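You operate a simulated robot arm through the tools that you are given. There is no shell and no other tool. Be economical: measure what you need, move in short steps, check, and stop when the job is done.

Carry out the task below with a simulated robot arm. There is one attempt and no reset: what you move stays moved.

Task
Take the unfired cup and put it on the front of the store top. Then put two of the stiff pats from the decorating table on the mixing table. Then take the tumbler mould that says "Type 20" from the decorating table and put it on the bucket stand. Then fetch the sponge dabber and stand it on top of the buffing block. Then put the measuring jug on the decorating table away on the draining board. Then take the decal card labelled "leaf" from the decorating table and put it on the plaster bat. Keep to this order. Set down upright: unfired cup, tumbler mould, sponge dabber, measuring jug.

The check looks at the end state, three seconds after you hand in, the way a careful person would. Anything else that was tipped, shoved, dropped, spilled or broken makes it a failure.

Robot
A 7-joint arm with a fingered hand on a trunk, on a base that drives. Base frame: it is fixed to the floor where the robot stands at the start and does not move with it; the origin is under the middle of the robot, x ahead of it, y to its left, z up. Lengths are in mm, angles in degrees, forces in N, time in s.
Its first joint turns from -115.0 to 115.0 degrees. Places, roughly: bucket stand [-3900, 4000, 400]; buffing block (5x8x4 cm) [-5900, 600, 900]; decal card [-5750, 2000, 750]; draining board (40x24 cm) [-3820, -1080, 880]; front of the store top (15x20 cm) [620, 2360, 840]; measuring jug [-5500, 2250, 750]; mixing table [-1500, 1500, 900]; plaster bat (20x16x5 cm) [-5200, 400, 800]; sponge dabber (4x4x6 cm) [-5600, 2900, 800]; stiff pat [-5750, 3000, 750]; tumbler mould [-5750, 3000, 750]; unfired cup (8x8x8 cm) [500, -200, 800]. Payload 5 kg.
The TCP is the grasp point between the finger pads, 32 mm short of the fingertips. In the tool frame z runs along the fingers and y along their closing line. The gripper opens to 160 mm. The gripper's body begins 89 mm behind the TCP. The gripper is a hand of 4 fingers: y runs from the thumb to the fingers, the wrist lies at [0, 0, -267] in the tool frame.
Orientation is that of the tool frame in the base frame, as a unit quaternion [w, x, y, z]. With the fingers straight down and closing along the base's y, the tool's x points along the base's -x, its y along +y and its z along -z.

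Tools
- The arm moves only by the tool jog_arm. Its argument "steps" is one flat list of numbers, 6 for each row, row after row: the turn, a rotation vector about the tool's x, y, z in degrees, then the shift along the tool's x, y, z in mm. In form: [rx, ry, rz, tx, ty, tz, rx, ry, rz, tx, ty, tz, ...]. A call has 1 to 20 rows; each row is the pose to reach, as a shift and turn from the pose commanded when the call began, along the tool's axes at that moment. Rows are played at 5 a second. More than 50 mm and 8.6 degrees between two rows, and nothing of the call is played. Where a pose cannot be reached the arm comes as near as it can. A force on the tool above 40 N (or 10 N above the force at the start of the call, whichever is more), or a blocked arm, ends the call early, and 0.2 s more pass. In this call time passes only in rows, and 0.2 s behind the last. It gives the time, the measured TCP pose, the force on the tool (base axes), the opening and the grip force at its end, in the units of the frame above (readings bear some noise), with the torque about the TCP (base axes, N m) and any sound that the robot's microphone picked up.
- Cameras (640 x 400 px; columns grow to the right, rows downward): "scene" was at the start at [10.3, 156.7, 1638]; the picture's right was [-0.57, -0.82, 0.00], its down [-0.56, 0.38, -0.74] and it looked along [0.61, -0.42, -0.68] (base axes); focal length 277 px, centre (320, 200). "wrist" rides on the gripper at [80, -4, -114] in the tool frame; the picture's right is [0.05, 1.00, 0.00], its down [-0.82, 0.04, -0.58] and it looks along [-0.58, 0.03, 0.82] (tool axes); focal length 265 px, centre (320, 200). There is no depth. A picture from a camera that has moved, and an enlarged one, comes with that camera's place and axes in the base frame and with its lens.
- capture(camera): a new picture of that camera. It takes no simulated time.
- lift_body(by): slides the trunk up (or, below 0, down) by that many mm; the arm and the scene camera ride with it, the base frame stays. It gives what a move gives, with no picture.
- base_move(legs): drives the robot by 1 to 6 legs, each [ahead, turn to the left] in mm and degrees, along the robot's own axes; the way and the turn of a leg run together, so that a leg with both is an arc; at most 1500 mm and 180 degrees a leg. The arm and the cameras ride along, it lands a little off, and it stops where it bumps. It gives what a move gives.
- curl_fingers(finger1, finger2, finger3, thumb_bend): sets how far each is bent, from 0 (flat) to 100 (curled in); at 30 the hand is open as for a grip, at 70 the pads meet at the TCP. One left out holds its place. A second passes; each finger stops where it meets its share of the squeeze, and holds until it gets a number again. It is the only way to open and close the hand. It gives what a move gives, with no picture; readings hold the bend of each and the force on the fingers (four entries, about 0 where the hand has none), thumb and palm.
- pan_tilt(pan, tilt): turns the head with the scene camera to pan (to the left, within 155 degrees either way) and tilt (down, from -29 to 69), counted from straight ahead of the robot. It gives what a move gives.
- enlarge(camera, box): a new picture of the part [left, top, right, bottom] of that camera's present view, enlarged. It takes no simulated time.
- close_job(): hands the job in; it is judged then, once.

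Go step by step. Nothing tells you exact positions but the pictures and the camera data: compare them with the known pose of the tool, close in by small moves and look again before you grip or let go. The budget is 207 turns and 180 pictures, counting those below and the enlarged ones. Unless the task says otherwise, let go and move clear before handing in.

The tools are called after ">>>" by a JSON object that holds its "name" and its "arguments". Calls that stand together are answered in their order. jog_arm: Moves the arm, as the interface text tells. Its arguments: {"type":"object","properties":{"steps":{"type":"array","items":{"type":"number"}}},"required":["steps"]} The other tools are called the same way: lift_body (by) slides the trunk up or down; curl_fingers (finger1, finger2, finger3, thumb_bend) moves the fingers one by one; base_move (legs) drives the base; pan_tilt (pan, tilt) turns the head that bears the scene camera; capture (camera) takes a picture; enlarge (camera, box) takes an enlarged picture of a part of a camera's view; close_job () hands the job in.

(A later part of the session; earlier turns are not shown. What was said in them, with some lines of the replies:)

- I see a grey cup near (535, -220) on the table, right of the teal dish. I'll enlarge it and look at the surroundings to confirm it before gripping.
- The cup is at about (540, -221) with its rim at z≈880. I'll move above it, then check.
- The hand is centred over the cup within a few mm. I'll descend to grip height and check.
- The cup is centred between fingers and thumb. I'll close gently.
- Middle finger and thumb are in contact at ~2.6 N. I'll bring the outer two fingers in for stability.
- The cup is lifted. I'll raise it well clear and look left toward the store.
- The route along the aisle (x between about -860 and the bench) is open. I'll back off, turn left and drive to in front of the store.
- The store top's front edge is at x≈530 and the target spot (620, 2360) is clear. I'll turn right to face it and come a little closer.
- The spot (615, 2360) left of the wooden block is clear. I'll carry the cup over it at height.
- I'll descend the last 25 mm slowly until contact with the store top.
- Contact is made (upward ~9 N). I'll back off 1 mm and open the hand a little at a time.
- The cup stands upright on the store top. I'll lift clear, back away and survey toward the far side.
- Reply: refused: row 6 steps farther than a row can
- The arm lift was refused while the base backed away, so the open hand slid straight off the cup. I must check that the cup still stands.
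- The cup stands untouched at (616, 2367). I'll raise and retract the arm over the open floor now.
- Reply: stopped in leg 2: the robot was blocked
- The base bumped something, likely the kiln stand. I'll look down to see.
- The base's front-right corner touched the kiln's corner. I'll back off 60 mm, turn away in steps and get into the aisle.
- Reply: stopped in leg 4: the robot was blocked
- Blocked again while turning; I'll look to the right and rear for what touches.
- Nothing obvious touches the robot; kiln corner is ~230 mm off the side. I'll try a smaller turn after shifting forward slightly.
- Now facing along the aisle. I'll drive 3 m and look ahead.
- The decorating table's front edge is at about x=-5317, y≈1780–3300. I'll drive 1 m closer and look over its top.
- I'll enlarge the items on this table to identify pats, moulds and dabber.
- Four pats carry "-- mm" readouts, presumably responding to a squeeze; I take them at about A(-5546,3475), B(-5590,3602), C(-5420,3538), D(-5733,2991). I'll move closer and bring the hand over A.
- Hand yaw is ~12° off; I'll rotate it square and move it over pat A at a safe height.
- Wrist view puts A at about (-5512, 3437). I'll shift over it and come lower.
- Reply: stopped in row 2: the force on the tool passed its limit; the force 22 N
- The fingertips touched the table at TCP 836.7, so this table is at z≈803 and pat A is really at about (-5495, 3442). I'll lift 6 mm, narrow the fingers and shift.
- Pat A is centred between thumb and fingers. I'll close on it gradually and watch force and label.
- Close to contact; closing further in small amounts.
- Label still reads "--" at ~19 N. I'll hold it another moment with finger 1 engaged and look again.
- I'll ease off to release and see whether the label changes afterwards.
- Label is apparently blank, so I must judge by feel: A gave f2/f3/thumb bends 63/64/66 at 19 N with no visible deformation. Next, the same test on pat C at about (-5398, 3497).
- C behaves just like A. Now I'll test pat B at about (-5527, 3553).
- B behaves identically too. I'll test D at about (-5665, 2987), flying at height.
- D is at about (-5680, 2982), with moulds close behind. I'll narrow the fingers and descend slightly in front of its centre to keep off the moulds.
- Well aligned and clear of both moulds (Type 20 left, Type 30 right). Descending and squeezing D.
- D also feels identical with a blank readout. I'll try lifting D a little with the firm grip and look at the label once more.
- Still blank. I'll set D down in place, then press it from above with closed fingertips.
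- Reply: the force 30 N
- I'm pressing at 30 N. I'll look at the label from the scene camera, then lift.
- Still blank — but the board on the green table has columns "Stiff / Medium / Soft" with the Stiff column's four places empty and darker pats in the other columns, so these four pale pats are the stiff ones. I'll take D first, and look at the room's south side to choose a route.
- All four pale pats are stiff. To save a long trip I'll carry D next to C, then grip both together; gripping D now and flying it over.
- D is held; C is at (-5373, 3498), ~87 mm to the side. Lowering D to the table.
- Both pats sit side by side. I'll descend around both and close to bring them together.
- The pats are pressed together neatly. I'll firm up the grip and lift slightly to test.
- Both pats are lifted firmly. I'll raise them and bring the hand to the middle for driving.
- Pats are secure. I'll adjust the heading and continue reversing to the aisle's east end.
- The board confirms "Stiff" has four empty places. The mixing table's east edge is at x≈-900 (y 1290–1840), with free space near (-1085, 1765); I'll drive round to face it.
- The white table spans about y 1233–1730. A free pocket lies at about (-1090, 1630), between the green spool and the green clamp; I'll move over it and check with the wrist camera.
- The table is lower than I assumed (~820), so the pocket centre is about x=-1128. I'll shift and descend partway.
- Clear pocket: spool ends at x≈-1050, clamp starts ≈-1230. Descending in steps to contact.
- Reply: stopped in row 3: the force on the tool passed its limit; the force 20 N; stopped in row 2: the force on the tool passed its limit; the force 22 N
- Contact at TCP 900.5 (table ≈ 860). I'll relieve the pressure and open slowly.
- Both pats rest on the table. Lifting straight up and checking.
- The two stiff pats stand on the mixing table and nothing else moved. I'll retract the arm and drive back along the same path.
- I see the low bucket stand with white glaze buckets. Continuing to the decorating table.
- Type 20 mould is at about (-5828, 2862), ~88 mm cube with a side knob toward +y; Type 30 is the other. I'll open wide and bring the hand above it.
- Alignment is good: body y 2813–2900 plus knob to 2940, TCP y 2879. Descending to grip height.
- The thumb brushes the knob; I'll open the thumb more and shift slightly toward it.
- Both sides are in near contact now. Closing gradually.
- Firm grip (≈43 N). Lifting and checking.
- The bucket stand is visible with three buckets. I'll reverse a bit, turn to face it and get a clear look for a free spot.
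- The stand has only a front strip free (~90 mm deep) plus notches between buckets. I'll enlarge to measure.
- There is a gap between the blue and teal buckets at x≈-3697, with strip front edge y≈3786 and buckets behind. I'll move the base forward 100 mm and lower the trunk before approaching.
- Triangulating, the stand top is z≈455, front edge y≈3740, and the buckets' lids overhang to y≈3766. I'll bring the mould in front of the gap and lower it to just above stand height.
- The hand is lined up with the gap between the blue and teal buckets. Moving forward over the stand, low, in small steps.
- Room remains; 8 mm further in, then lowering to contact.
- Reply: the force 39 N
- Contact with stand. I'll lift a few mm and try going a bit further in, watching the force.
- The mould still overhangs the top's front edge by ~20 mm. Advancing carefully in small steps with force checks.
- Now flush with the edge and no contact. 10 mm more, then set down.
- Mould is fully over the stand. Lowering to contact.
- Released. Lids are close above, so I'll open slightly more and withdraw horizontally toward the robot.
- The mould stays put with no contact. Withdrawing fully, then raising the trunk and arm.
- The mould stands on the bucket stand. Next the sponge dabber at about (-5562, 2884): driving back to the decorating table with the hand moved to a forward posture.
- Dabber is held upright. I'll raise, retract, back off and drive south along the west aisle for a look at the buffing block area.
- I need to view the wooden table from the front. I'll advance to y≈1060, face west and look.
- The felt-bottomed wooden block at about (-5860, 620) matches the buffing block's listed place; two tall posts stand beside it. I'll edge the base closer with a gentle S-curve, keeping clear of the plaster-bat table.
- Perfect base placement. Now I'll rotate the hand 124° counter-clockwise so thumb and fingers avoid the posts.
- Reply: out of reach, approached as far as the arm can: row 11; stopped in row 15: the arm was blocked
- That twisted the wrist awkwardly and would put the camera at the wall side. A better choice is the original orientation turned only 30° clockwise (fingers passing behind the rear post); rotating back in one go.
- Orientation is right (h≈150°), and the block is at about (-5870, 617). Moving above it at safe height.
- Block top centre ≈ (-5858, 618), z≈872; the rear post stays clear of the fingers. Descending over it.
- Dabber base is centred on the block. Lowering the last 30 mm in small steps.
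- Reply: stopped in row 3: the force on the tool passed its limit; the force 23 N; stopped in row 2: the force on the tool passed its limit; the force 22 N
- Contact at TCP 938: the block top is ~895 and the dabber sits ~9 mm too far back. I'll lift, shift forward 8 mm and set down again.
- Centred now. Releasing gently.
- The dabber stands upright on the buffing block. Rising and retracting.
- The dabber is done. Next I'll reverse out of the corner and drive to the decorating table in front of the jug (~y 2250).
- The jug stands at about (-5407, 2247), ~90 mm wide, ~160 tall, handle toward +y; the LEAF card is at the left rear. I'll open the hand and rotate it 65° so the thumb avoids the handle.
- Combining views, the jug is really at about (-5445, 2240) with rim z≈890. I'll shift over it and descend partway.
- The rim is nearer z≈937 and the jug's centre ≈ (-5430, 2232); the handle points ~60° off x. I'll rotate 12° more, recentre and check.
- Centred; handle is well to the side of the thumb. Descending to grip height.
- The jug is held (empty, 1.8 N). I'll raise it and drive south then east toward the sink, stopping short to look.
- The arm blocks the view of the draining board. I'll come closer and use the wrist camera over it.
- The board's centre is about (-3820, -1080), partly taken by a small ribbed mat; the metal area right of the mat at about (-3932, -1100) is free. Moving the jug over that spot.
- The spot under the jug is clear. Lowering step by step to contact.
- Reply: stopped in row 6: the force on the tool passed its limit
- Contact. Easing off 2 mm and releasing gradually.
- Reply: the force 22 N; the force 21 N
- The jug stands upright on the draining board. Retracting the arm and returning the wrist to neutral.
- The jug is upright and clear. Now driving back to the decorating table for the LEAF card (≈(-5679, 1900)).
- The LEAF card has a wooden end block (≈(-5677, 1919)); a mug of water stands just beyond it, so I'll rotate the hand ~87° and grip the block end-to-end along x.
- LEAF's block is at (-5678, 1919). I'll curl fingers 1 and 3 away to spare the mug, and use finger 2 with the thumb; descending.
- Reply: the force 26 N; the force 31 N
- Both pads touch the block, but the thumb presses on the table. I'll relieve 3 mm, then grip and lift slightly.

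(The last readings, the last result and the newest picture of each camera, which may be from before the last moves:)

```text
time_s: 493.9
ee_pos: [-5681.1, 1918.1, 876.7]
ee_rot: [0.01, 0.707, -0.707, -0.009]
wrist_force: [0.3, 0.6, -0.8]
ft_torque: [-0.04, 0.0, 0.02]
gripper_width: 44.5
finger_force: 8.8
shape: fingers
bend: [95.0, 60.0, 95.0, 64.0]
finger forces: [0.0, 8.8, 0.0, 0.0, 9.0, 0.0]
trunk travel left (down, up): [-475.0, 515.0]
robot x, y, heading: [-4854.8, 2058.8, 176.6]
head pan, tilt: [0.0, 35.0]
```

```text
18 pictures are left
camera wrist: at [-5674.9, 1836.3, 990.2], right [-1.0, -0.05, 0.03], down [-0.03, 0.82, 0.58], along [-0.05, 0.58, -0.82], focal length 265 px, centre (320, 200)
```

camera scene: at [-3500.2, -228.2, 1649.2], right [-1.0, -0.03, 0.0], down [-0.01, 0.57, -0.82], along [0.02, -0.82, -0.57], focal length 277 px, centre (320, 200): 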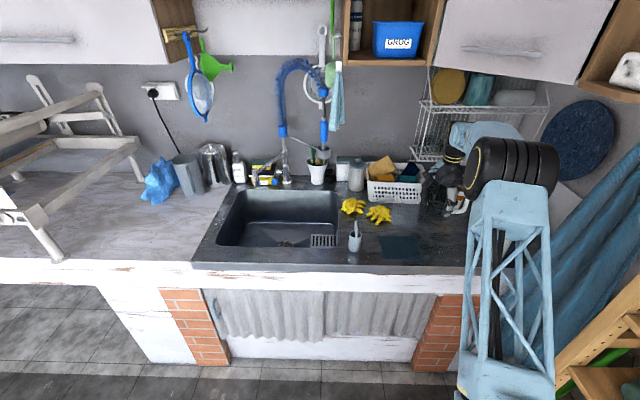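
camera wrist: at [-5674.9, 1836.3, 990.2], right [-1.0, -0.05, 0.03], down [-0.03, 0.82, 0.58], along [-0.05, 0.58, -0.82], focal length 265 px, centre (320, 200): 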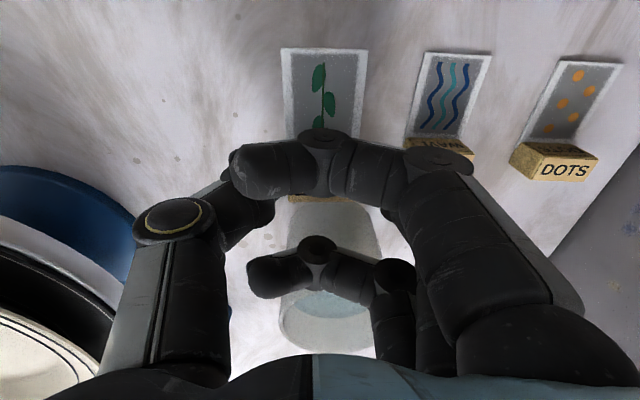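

The LEAF card is in hand. I'll raise it, retract, and drive south to face the plaster-bat table.

>>> {"name": "jog_arm", "arguments": {"steps": [0, 0, 0, 0, 0, -40, 0, 0, 0, 0, 0, -80, 0, 0, 0, 0, 0, -120, 0, 0, 0, 0, 0, -160, 0, 0, 0, 0, -10, -200, 0, 0, 0, -8, -48, -215, 0, 0, 0, -16, -90, -215, 0, 0, 0, -24, -132, -215, 0, 0, 0, -32, -174, -215, 0, 0, 0, -40, -216, -215, 0, 0, 0, -50, -258, -215, 0, 0, 0, -60, -300, -215]}}

>>> {"name": "base_move", "arguments": {"legs": [[-160, 0], [0, 93], [1080, 0]]}}

>>> {"name": "pan_tilt", "arguments": {"pan": -28, "tilt": 48}}

>>> {"name": "capture", "arguments": {"camera": "scene"}}

```text
time_s: 496.5
ee_pos: [-5375.8, 1979.9, 1084.2]
ee_rot: [0.011, 0.707, -0.707, -0.01]
wrist_force: [-0.9, -0.2, -0.4]
ft_torque: [-0.01, -0.04, -0.01]
gripper_width: 44.2
finger_force: 8.8
shape: fingers
bend: [95.0, 60.0, 95.0, 64.0]
finger forces: [0.0, 8.7, 0.1, 0.0, 8.8, 0.1]
trunk travel left (down, up): [-475.0, 515.0]
robot x, y, heading: [-4846.4, 2059.9, 176.7]
head pan, tilt: [0.0, 35.0]
```

```text
time_s: 506.9
ee_pos: [-4614.5, 464.8, 1083.7]
ee_rot: [0.014, 1.0, 0.023, 0.001]
wrist_force: [-0.5, 0.0, 0.5]
ft_torque: [-0.01, -0.01, -0.03]
gripper_width: 44.6
finger_force: 8.1
shape: fingers
bend: [95.0, 60.0, 95.0, 64.0]
finger forces: [0.1, 8.5, 0.0, 0.1, 8.4, 0.0]
trunk travel left (down, up): [-475.0, 515.0]
robot x, y, heading: [-4717.2, 988.6, -91.0]
head pan, tilt: [0.0, 35.0]
```

```text
time_s: 507.8
ee_pos: [-4615.6, 464.3, 1084.0]
ee_rot: [0.014, 1.0, 0.021, 0.001]
wrist_force: [0.0, 0.3, -0.1]
ft_torque: [0.0, 0.01, -0.01]
gripper_width: 44.3
finger_force: 8.7
shape: fingers
bend: [95.0, 60.0, 95.0, 64.0]
finger forces: [0.0, 8.4, 0.0, 0.1, 8.5, 0.0]
trunk travel left (down, up): [-475.0, 515.0]
robot x, y, heading: [-4715.7, 987.2, -91.0]
head pan, tilt: [-28.0, 48.0]
```

```text
17 pictures are left
camera scene: at [-4549.5, 974.9, 1630.2], right [-0.88, 0.48, 0.0], down [0.36, 0.65, -0.67], along [-0.32, -0.59, -0.74], focal length 277 px, centre (320, 200)
```

scene: 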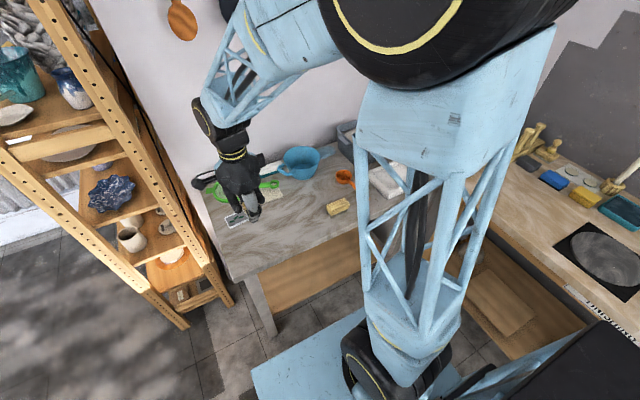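

The bat is at about (-5200, 398). Moving the card over it at height.

>>> {"name": "jog_arm", "arguments": {"steps": [0, 0, 0, -47, 3, 0, 0, 0, 0, -94, 6, 0, 0, 0, 0, -141, 9, 0, 0, 0, 0, -188, 12, 0, 0, 0, 0, -235, 15, 0, 0, 0, 0, -282, 18, 0, 0, 0, 0, -329, 21, 0, 0, 0, 0, -376, 24, 0, 0, 0, 0, -423, 27, 0, 0, 0, 0, -470, 30, 0, 0, 0, 0, -517, 33, 0, 0, 0, 0, -564, 36, 0, 0, 0, 0, -609, 39, 0, 0, 0, 0, -609, 39, 40]}}

>>> {"name": "capture", "arguments": {"camera": "wrist"}}

>>> {"name": "capture", "arguments": {"camera": "scene"}}

```text
time_s: 510.8
ee_pos: [-5223.8, 400.3, 1043.7]
ee_rot: [0.015, 1.0, 0.022, 0.001]
wrist_force: [-0.3, -0.2, 0.8]
ft_torque: [-0.03, 0.04, 0.01]
gripper_width: 44.2
finger_force: 8.1
shape: fingers
bend: [95.0, 60.0, 95.0, 64.0]
finger forces: [0.0, 8.1, 0.0, 0.0, 8.2, 0.0]
trunk travel left (down, up): [-475.0, 515.0]
robot x, y, heading: [-4712.3, 986.3, -90.7]
head pan, tilt: [-28.0, 48.0]
```

```text
16 pictures are left
camera wrist: at [-5143.9, 409.6, 1157.0], right [0.09, -1.0, 0.03], down [-0.81, -0.06, 0.58], along [-0.57, -0.08, -0.82], focal length 265 px, centre (320, 200)
```

wrist: 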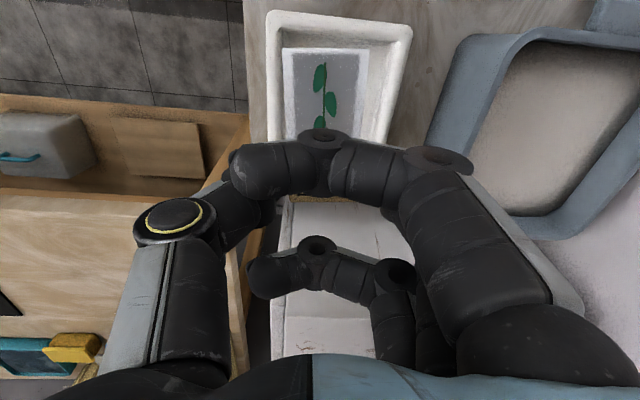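

```text
15 pictures are left
camera scene: at [-4550.4, 974.8, 1630.3], right [-0.88, 0.48, 0.0], down [0.36, 0.65, -0.67], along [-0.32, -0.59, -0.74], focal length 277 px, centre (320, 200)
```

scene: 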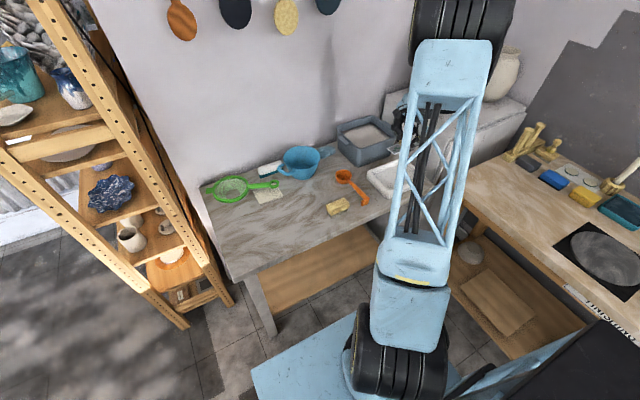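

The bat's centre is about (-5235, 387). I'll shift there and descend partway, then check.

>>> {"name": "jog_arm", "arguments": {"steps": [0, 0, 0, -20, 5, 20, 0, 0, 0, -38, 10, 40, 0, 0, 0, -38, 10, 75, 0, 0, 0, -38, 10, 110]}}

>>> {"name": "capture", "arguments": {"camera": "wrist"}}

>>> {"name": "enlarge", "arguments": {"camera": "scene", "box": [340, 110, 460, 210]}}

```text
time_s: 511.8
ee_pos: [-5260.8, 384.8, 933.0]
ee_rot: [0.014, 1.0, 0.021, 0.0]
wrist_force: [0.6, -0.2, -0.5]
ft_torque: [0.02, -0.03, -0.03]
gripper_width: 44.2
finger_force: 8.1
shape: fingers
bend: [95.0, 60.0, 95.0, 64.0]
finger forces: [0.0, 8.3, 0.0, 0.1, 8.2, 0.0]
trunk travel left (down, up): [-475.0, 515.0]
robot x, y, heading: [-4718.9, 990.2, -90.8]
head pan, tilt: [-28.0, 48.0]
```

```text
14 pictures are left
camera wrist: at [-5181.3, 393.8, 1046.7], right [0.09, -1.0, 0.03], down [-0.81, -0.06, 0.58], along [-0.57, -0.08, -0.82], focal length 265 px, centre (320, 200)
```

wrist: 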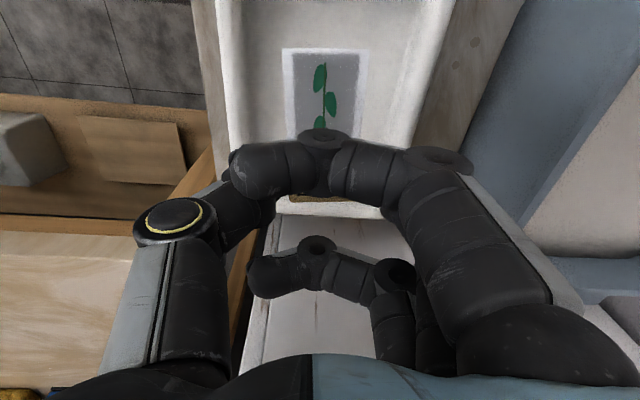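

```text
4.00 times, centred on (400, 160) of scene
camera zoom: at [-4550.4, 974.5, 1630.2], right [-0.88, 0.48, 0.0], down [0.36, 0.65, -0.67], along [-0.32, -0.59, -0.74], focal length 1109 px, centre (0, 360)
```

zoom: 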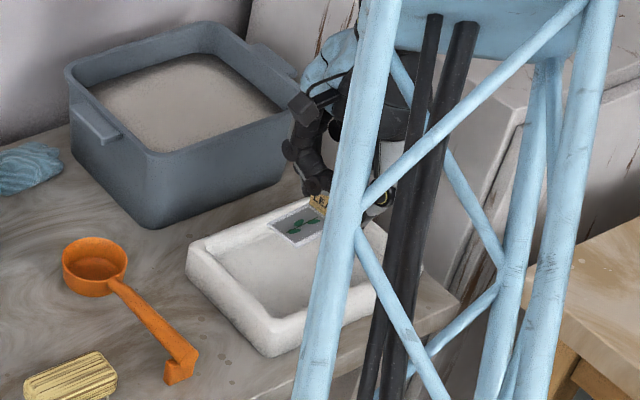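

The card is over the tray-like bat, well inside its rim. Lowering in small steps.

>>> {"name": "jog_arm", "arguments": {"steps": [0, 0, 0, 4, 0, 8, 0, 0, 0, 4, 0, 16, 0, 0, 0, 4, 0, 22]}}

>>> {"name": "jog_arm", "arguments": {"steps": [0, 0, 0, 0, 0, 3, 0, 0, 0, 0, 0, 6, 0, 0, 0, 0, 0, 8]}}

>>> {"name": "enlarge", "arguments": {"camera": "scene", "box": [370, 130, 450, 200]}}

```text
time_s: 512.6
ee_pos: [-5254.9, 384.8, 911.7]
ee_rot: [0.014, 1.0, 0.02, 0.001]
wrist_force: [0.8, 0.0, -0.8]
ft_torque: [0.0, -0.01, 0.0]
gripper_width: 44.4
finger_force: 8.3
shape: fingers
bend: [95.0, 60.0, 95.0, 64.0]
finger forces: [0.1, 8.2, 0.1, 0.0, 8.2, 0.0]
trunk travel left (down, up): [-475.0, 515.0]
robot x, y, heading: [-4717.2, 986.2, -91.0]
head pan, tilt: [-28.0, 48.0]
```

```text
time_s: 513.4
ee_pos: [-5255.6, 383.8, 903.3]
ee_rot: [0.014, 1.0, 0.021, 0.002]
wrist_force: [0.2, 0.1, -0.5]
ft_torque: [-0.01, 0.05, 0.01]
gripper_width: 44.2
finger_force: 7.8
shape: fingers
bend: [95.0, 60.0, 95.0, 64.0]
finger forces: [0.1, 8.2, 0.0, 0.0, 8.1, 0.0]
trunk travel left (down, up): [-475.0, 515.0]
robot x, y, heading: [-4719.4, 984.0, -91.0]
head pan, tilt: [-28.0, 48.0]
```

```text
5.71 times, centred on (410, 165) of scene
camera zoom: at [-4550.0, 974.9, 1630.2], right [-0.88, 0.48, 0.0], down [0.36, 0.65, -0.67], along [-0.32, -0.59, -0.74], focal length 1584 px, centre (-194, 400)
```

zoom: 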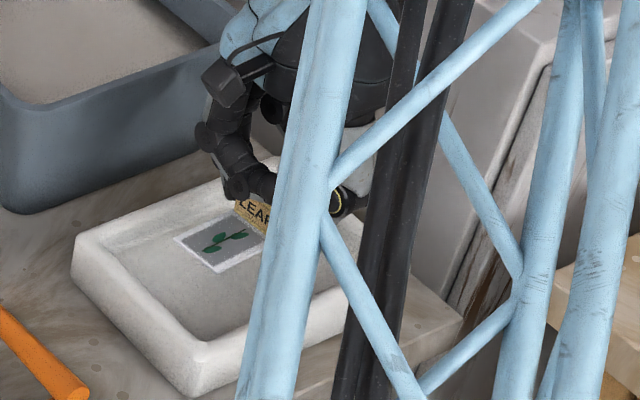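

>>> {"name": "jog_arm", "arguments": {"steps": [0, 0, 0, 0, 0, 3, 0, 0, 0, 0, 0, 6, 0, 0, 0, 0, 0, 8]}}

>>> {"name": "jog_arm", "arguments": {"steps": [0, 0, 0, 0, 0, 2, 0, 0, 0, 0, 0, 4, 0, 0, 0, 0, 0, 6]}}

>>> {"name": "capture", "arguments": {"camera": "wrist"}}

```text
time_s: 514.2
ee_pos: [-5255.9, 382.9, 896.3]
ee_rot: [0.013, 1.0, 0.02, 0.001]
wrist_force: [-0.3, 0.2, -0.4]
ft_torque: [-0.01, 0.0, -0.02]
gripper_width: 44.3
finger_force: 8.4
shape: fingers
bend: [95.0, 60.0, 95.0, 64.0]
finger forces: [0.1, 8.2, 0.0, 0.0, 8.1, 0.0]
trunk travel left (down, up): [-475.0, 515.0]
robot x, y, heading: [-4718.2, 986.8, -90.9]
head pan, tilt: [-28.0, 48.0]
```

```text
time_s: 515.0
ee_pos: [-5256.0, 382.5, 889.6]
ee_rot: [0.014, 1.0, 0.021, 0.001]
wrist_force: [0.4, -0.4, -0.2]
ft_torque: [-0.02, 0.0, 0.04]
gripper_width: 44.2
finger_force: 8.6
shape: fingers
bend: [95.0, 60.0, 95.0, 64.0]
finger forces: [0.0, 8.2, 0.0, 0.0, 8.1, 0.0]
trunk travel left (down, up): [-475.0, 515.0]
robot x, y, heading: [-4719.9, 989.4, -90.8]
head pan, tilt: [-28.0, 48.0]
```

```text
11 pictures are left
camera wrist: at [-5176.4, 393.0, 1002.8], right [0.09, -1.0, 0.03], down [-0.81, -0.06, 0.58], along [-0.57, -0.08, -0.82], focal length 265 px, centre (320, 200)
```

wrist: 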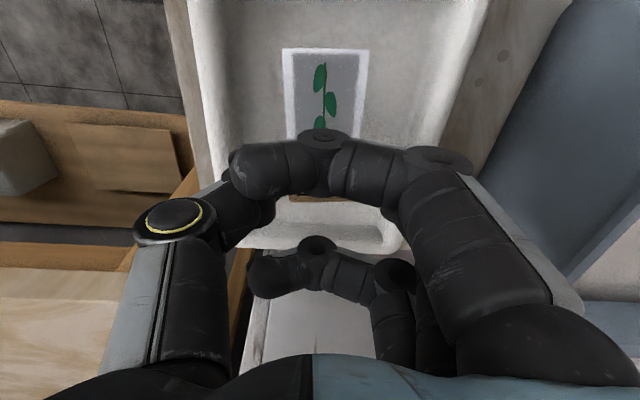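

>>> {"name": "jog_arm", "arguments": {"steps": [0, 0, 0, 0, 0, 2, 0, 0, 0, 0, 0, 4, 0, 0, 0, 0, 0, 6]}}

>>> {"name": "jog_arm", "arguments": {"steps": [0, 0, 0, 0, 0, 2, 0, 0, 0, 0, 0, 4, 0, 0, 0, 0, 0, 5]}}

```text
time_s: 515.8
ee_pos: [-5255.9, 382.2, 884.0]
ee_rot: [0.014, 1.0, 0.021, 0.001]
wrist_force: [-0.3, 0.4, 0.8]
ft_torque: [0.01, 0.02, -0.01]
gripper_width: 44.3
finger_force: 7.7
shape: fingers
bend: [95.0, 60.0, 95.0, 64.0]
finger forces: [0.1, 8.3, 0.0, 0.0, 8.2, 0.0]
trunk travel left (down, up): [-475.0, 515.0]
robot x, y, heading: [-4712.9, 986.1, -90.9]
head pan, tilt: [-28.0, 48.0]
```

```text
time_s: 516.6
ee_pos: [-5256.0, 382.8, 878.8]
ee_rot: [0.014, 1.0, 0.022, 0.002]
wrist_force: [0.5, -0.1, -0.6]
ft_torque: [0.0, 0.02, 0.03]
gripper_width: 44.3
finger_force: 8.5
shape: fingers
bend: [95.0, 60.0, 95.0, 64.0]
finger forces: [0.0, 8.2, 0.0, 0.0, 8.2, 0.0]
trunk travel left (down, up): [-475.0, 515.0]
robot x, y, heading: [-4712.6, 983.1, -91.1]
head pan, tilt: [-28.0, 48.0]
```

>>> {"name": "jog_arm", "arguments": {"steps": [0, 0, 0, 0, 0, 2, 0, 0, 0, 0, 0, 4, 0, 0, 0, 0, 0, 6]}}

>>> {"name": "jog_arm", "arguments": {"steps": [0, 0, 0, 0, 0, 2, 0, 0, 0, 0, 0, 4, 0, 0, 0, 0, 0, 5]}}

>>> {"name": "enlarge", "arguments": {"camera": "scene", "box": [370, 130, 450, 200]}}

```text
time_s: 517.4
ee_pos: [-5256.2, 382.4, 874.9]
ee_rot: [0.014, 1.0, 0.022, 0.001]
wrist_force: [1.1, -0.2, -0.5]
ft_torque: [-0.02, 0.01, -0.05]
gripper_width: 44.3
finger_force: 8.2
shape: fingers
bend: [95.0, 60.0, 95.0, 64.0]
finger forces: [0.0, 8.1, 0.0, 0.0, 8.2, 0.0]
trunk travel left (down, up): [-475.0, 515.0]
robot x, y, heading: [-4719.6, 987.0, -90.8]
head pan, tilt: [-28.0, 48.0]
```

```text
time_s: 518.2
ee_pos: [-5256.6, 381.9, 868.1]
ee_rot: [0.015, 1.0, 0.022, 0.001]
wrist_force: [0.1, -0.6, -1.0]
ft_torque: [0.01, 0.0, 0.0]
gripper_width: 44.2
finger_force: 8.3
shape: fingers
bend: [95.0, 60.0, 95.0, 64.0]
finger forces: [0.0, 8.1, 0.0, 0.0, 8.1, 0.0]
trunk travel left (down, up): [-475.0, 515.0]
robot x, y, heading: [-4714.5, 985.2, -91.1]
head pan, tilt: [-28.0, 48.0]
```

```text
5.71 times, centred on (410, 165) of scene
camera zoom: at [-4550.1, 974.9, 1630.2], right [-0.88, 0.48, 0.0], down [0.36, 0.65, -0.67], along [-0.32, -0.59, -0.74], focal length 1584 px, centre (-194, 400)
```

zoom: 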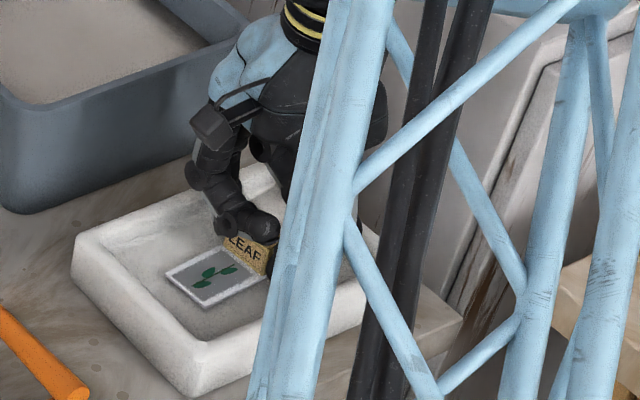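

>>> {"name": "jog_arm", "arguments": {"steps": [0, 0, 0, 0, 0, 2, 0, 0, 0, 0, 0, 4, 0, 0, 0, 0, 0, 6]}}

>>> {"name": "jog_arm", "arguments": {"steps": [0, 0, 0, 0, 0, 2, 0, 0, 0, 0, 0, 4, 0, 0, 0, 0, 0, 4]}}

```text
time_s: 519.0
ee_pos: [-5257.4, 383.1, 864.4]
ee_rot: [0.015, 1.0, 0.021, 0.001]
wrist_force: [0.8, 2.4, 16.5]
ft_torque: [0.45, 0.0, -0.03]
gripper_width: 44.0
finger_force: 16.3
shape: fingers
bend: [95.0, 61.0, 95.0, 65.0]
finger forces: [0.0, 9.5, 0.0, 0.0, 23.0, 0.0]
trunk travel left (down, up): [-475.0, 515.0]
robot x, y, heading: [-4719.2, 985.2, -91.0]
head pan, tilt: [-28.0, 48.0]
```

```text
time_s: 519.6
ee_pos: [-5255.9, 381.8, 863.7]
ee_rot: [0.016, 1.0, 0.021, -0.001]
wrist_force: [5.7, 3.3, 22.0]
ft_torque: [0.71, -0.22, -0.14]
gripper_width: 43.9
finger_force: 18.6
shape: fingers
bend: [95.0, 61.0, 95.0, 66.0]
finger forces: [0.0, 8.5, 0.1, 0.1, 28.4, 0.1]
trunk travel left (down, up): [-475.0, 515.0]
robot x, y, heading: [-4719.2, 985.6, -90.9]
head pan, tilt: [-28.0, 48.0]
stopped in row 3: the force on the tool passed its limit (the readings are from after the stop); the commanded pose is now the measured one
```

Contact with the bat. I'll ease off 2 mm and open thumb and finger 2.

>>> {"name": "jog_arm", "arguments": {"steps": [0, 0, 0, 0, 0, -1, 0, 0, 0, 0, 0, -2.5]}}

>>> {"name": "curl_fingers", "arguments": {"finger2": 56, "thumb_bend": 58}}

>>> {"name": "jog_arm", "arguments": {"steps": [0, 0, 0, 0, 0, -8, 0, 0, 0, 0, 0, -30, 0, 0, 0, 0, 0, -65]}}

>>> {"name": "capture", "arguments": {"camera": "wrist"}}

```text
time_s: 520.2
ee_pos: [-5256.6, 383.2, 865.1]
ee_rot: [0.016, 1.0, 0.021, -0.001]
wrist_force: [3.9, 0.0, 14.5]
ft_torque: [0.35, -0.15, -0.09]
gripper_width: 43.8
finger_force: 15.1
shape: fingers
bend: [95.0, 61.0, 95.0, 66.0]
finger forces: [0.0, 9.8, 0.0, 0.1, 20.8, 0.0]
trunk travel left (down, up): [-475.0, 515.0]
robot x, y, heading: [-4717.2, 989.5, -90.7]
head pan, tilt: [-28.0, 48.0]
```

```text
time_s: 521.2
ee_pos: [-5256.6, 382.2, 866.6]
ee_rot: [0.016, 1.0, 0.021, -0.002]
wrist_force: [2.9, -2.9, 26.4]
ft_torque: [0.81, -0.12, -0.08]
gripper_width: 44.9
finger_force: 13.8
shape: fingers
bend: [95.0, 56.0, 95.0, 60.0]
finger forces: [0.1, 0.1, 0.1, 0.1, 27.3, 0.0]
trunk travel left (down, up): [-475.0, 515.0]
robot x, y, heading: [-4712.4, 984.3, -91.0]
head pan, tilt: [-28.0, 48.0]
```

```text
time_s: 522.0
ee_pos: [-5259.3, 384.9, 927.9]
ee_rot: [0.016, 1.0, 0.021, 0.0]
wrist_force: [0.0, -0.2, 0.7]
ft_torque: [-0.04, -0.01, -0.01]
gripper_width: 47.8
finger_force: 0.1
shape: fingers
bend: [95.0, 56.0, 95.0, 57.0]
finger forces: [0.0, 0.0, 0.0, 0.0, 0.0, 0.1]
trunk travel left (down, up): [-475.0, 515.0]
robot x, y, heading: [-4719.9, 986.3, -91.0]
head pan, tilt: [-28.0, 48.0]
```

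```text
9 pictures are left
camera wrist: at [-5177.6, 394.1, 1041.9], right [0.09, -1.0, 0.03], down [-0.81, -0.06, 0.58], along [-0.57, -0.08, -0.81], focal length 265 px, centre (320, 200)
```

wrist: 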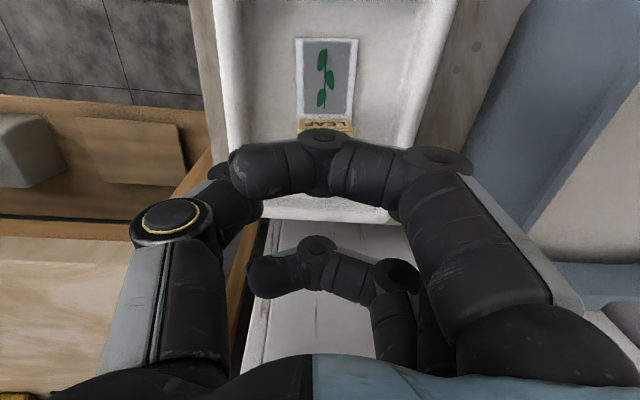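

The LEAF card rests inside the bat. Raising and moving clear, then a final look.

>>> {"name": "jog_arm", "arguments": {"steps": [0, 0, 0, 0, 0, -45, 0, 0, 0, 0, 0, -90, 0, 0, 0, 0, 0, -135, 0, 0, 0, 0, 0, -165, 0, 0, 0, 47, -3, -165, 0, 0, 0, 94, -6, -165, 0, 0, 0, 141, -9, -165, 0, 0, 0, 188, -12, -165, 0, 0, 0, 235, -15, -165, 0, 0, 0, 282, -18, -165, 0, 0, 0, 329, -21, -165, 0, 0, 0, 376, -24, -165, 0, 0, 0, 423, -27, -165, 0, 0, 0, 470, -30, -165, 0, 0, 0, 517, -33, -165]}}

>>> {"name": "capture", "arguments": {"camera": "scene"}}

>>> {"name": "enlarge", "arguments": {"camera": "scene", "box": [340, 110, 580, 230]}}

```text
time_s: 525.2
ee_pos: [-4737.8, 443.5, 1093.5]
ee_rot: [0.015, 1.0, 0.021, 0.0]
wrist_force: [0.2, 0.2, 0.2]
ft_torque: [-0.01, 0.01, -0.01]
gripper_width: 47.9
finger_force: 0.0
shape: fingers
bend: [95.0, 56.0, 95.0, 57.0]
finger forces: [0.0, 0.1, 0.1, 0.1, 0.0, 0.1]
trunk travel left (down, up): [-475.0, 515.0]
robot x, y, heading: [-4717.2, 987.8, -90.9]
head pan, tilt: [-28.0, 48.0]
```

```text
8 pictures are left
camera scene: at [-4549.1, 975.0, 1630.1], right [-0.88, 0.48, 0.0], down [0.36, 0.65, -0.67], along [-0.32, -0.59, -0.74], focal length 277 px, centre (320, 200)
```

scene: 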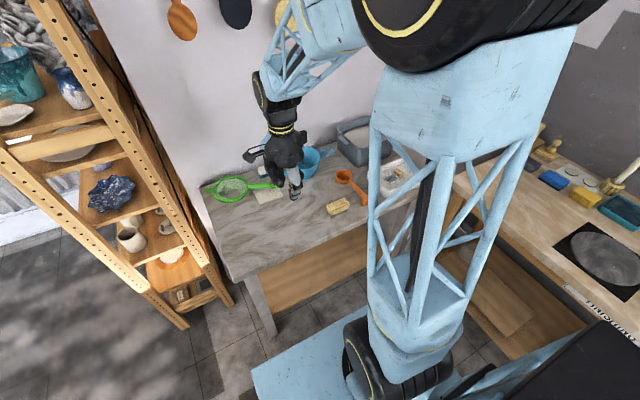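

```text
2.67 times, centred on (460, 170) of scene
camera zoom: at [-4549.1, 975.0, 1630.1], right [-0.88, 0.48, 0.0], down [0.36, 0.65, -0.67], along [-0.32, -0.59, -0.74], focal length 739 px, centre (-53, 280)
```

zoom: 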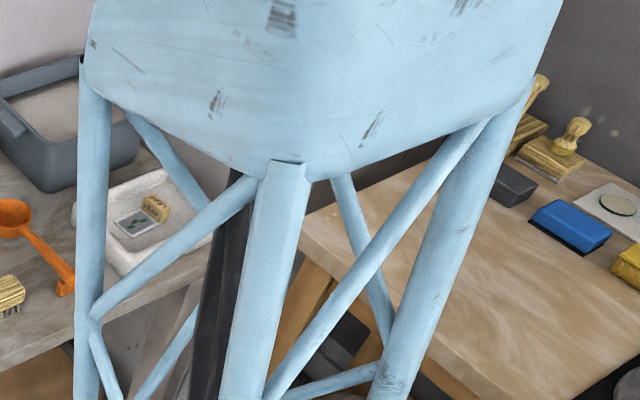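

The LEAF card lies in the plaster bat, the dabber stands on the buffing block, and the hand is empty and clear. Handing in.

>>> {"name": "close_job", "arguments": {}}

```text
The job is handed in.
```

The job is handed in. All six items were placed in the order given, and the upright ones were standing each time I checked after letting go.

- **Cup:** it stands on the front of the store top. My lift-off move was refused and the base backed away instead, so the open hand slid off the cup. I checked afterwards and it still stood.
- **Stiff pats:** two are on the mixing table. Their readouts stayed blank ("-- mm") when I squeezed all four and pressed one. I identified them from the sample board on the green table, where the "Stiff" row is empty. My tests moved the two pats left on the decorating table slightly.
- **Tumbler mould:** the "Type 20" stands on the bucket stand, between the blue and teal buckets.
- **Sponge dabber:** it stands on the wooden block with the grey pad. I took that as the buffing block because it matched the listed position.
- **Measuring jug:** it stands on the metal draining area, to the right of the small ribbed mat.
- **Decal card:** "LEAF" lies flat inside the plaster bat.

The robot's base bumped the kiln's corner once early on. I saw no damage or displacement.
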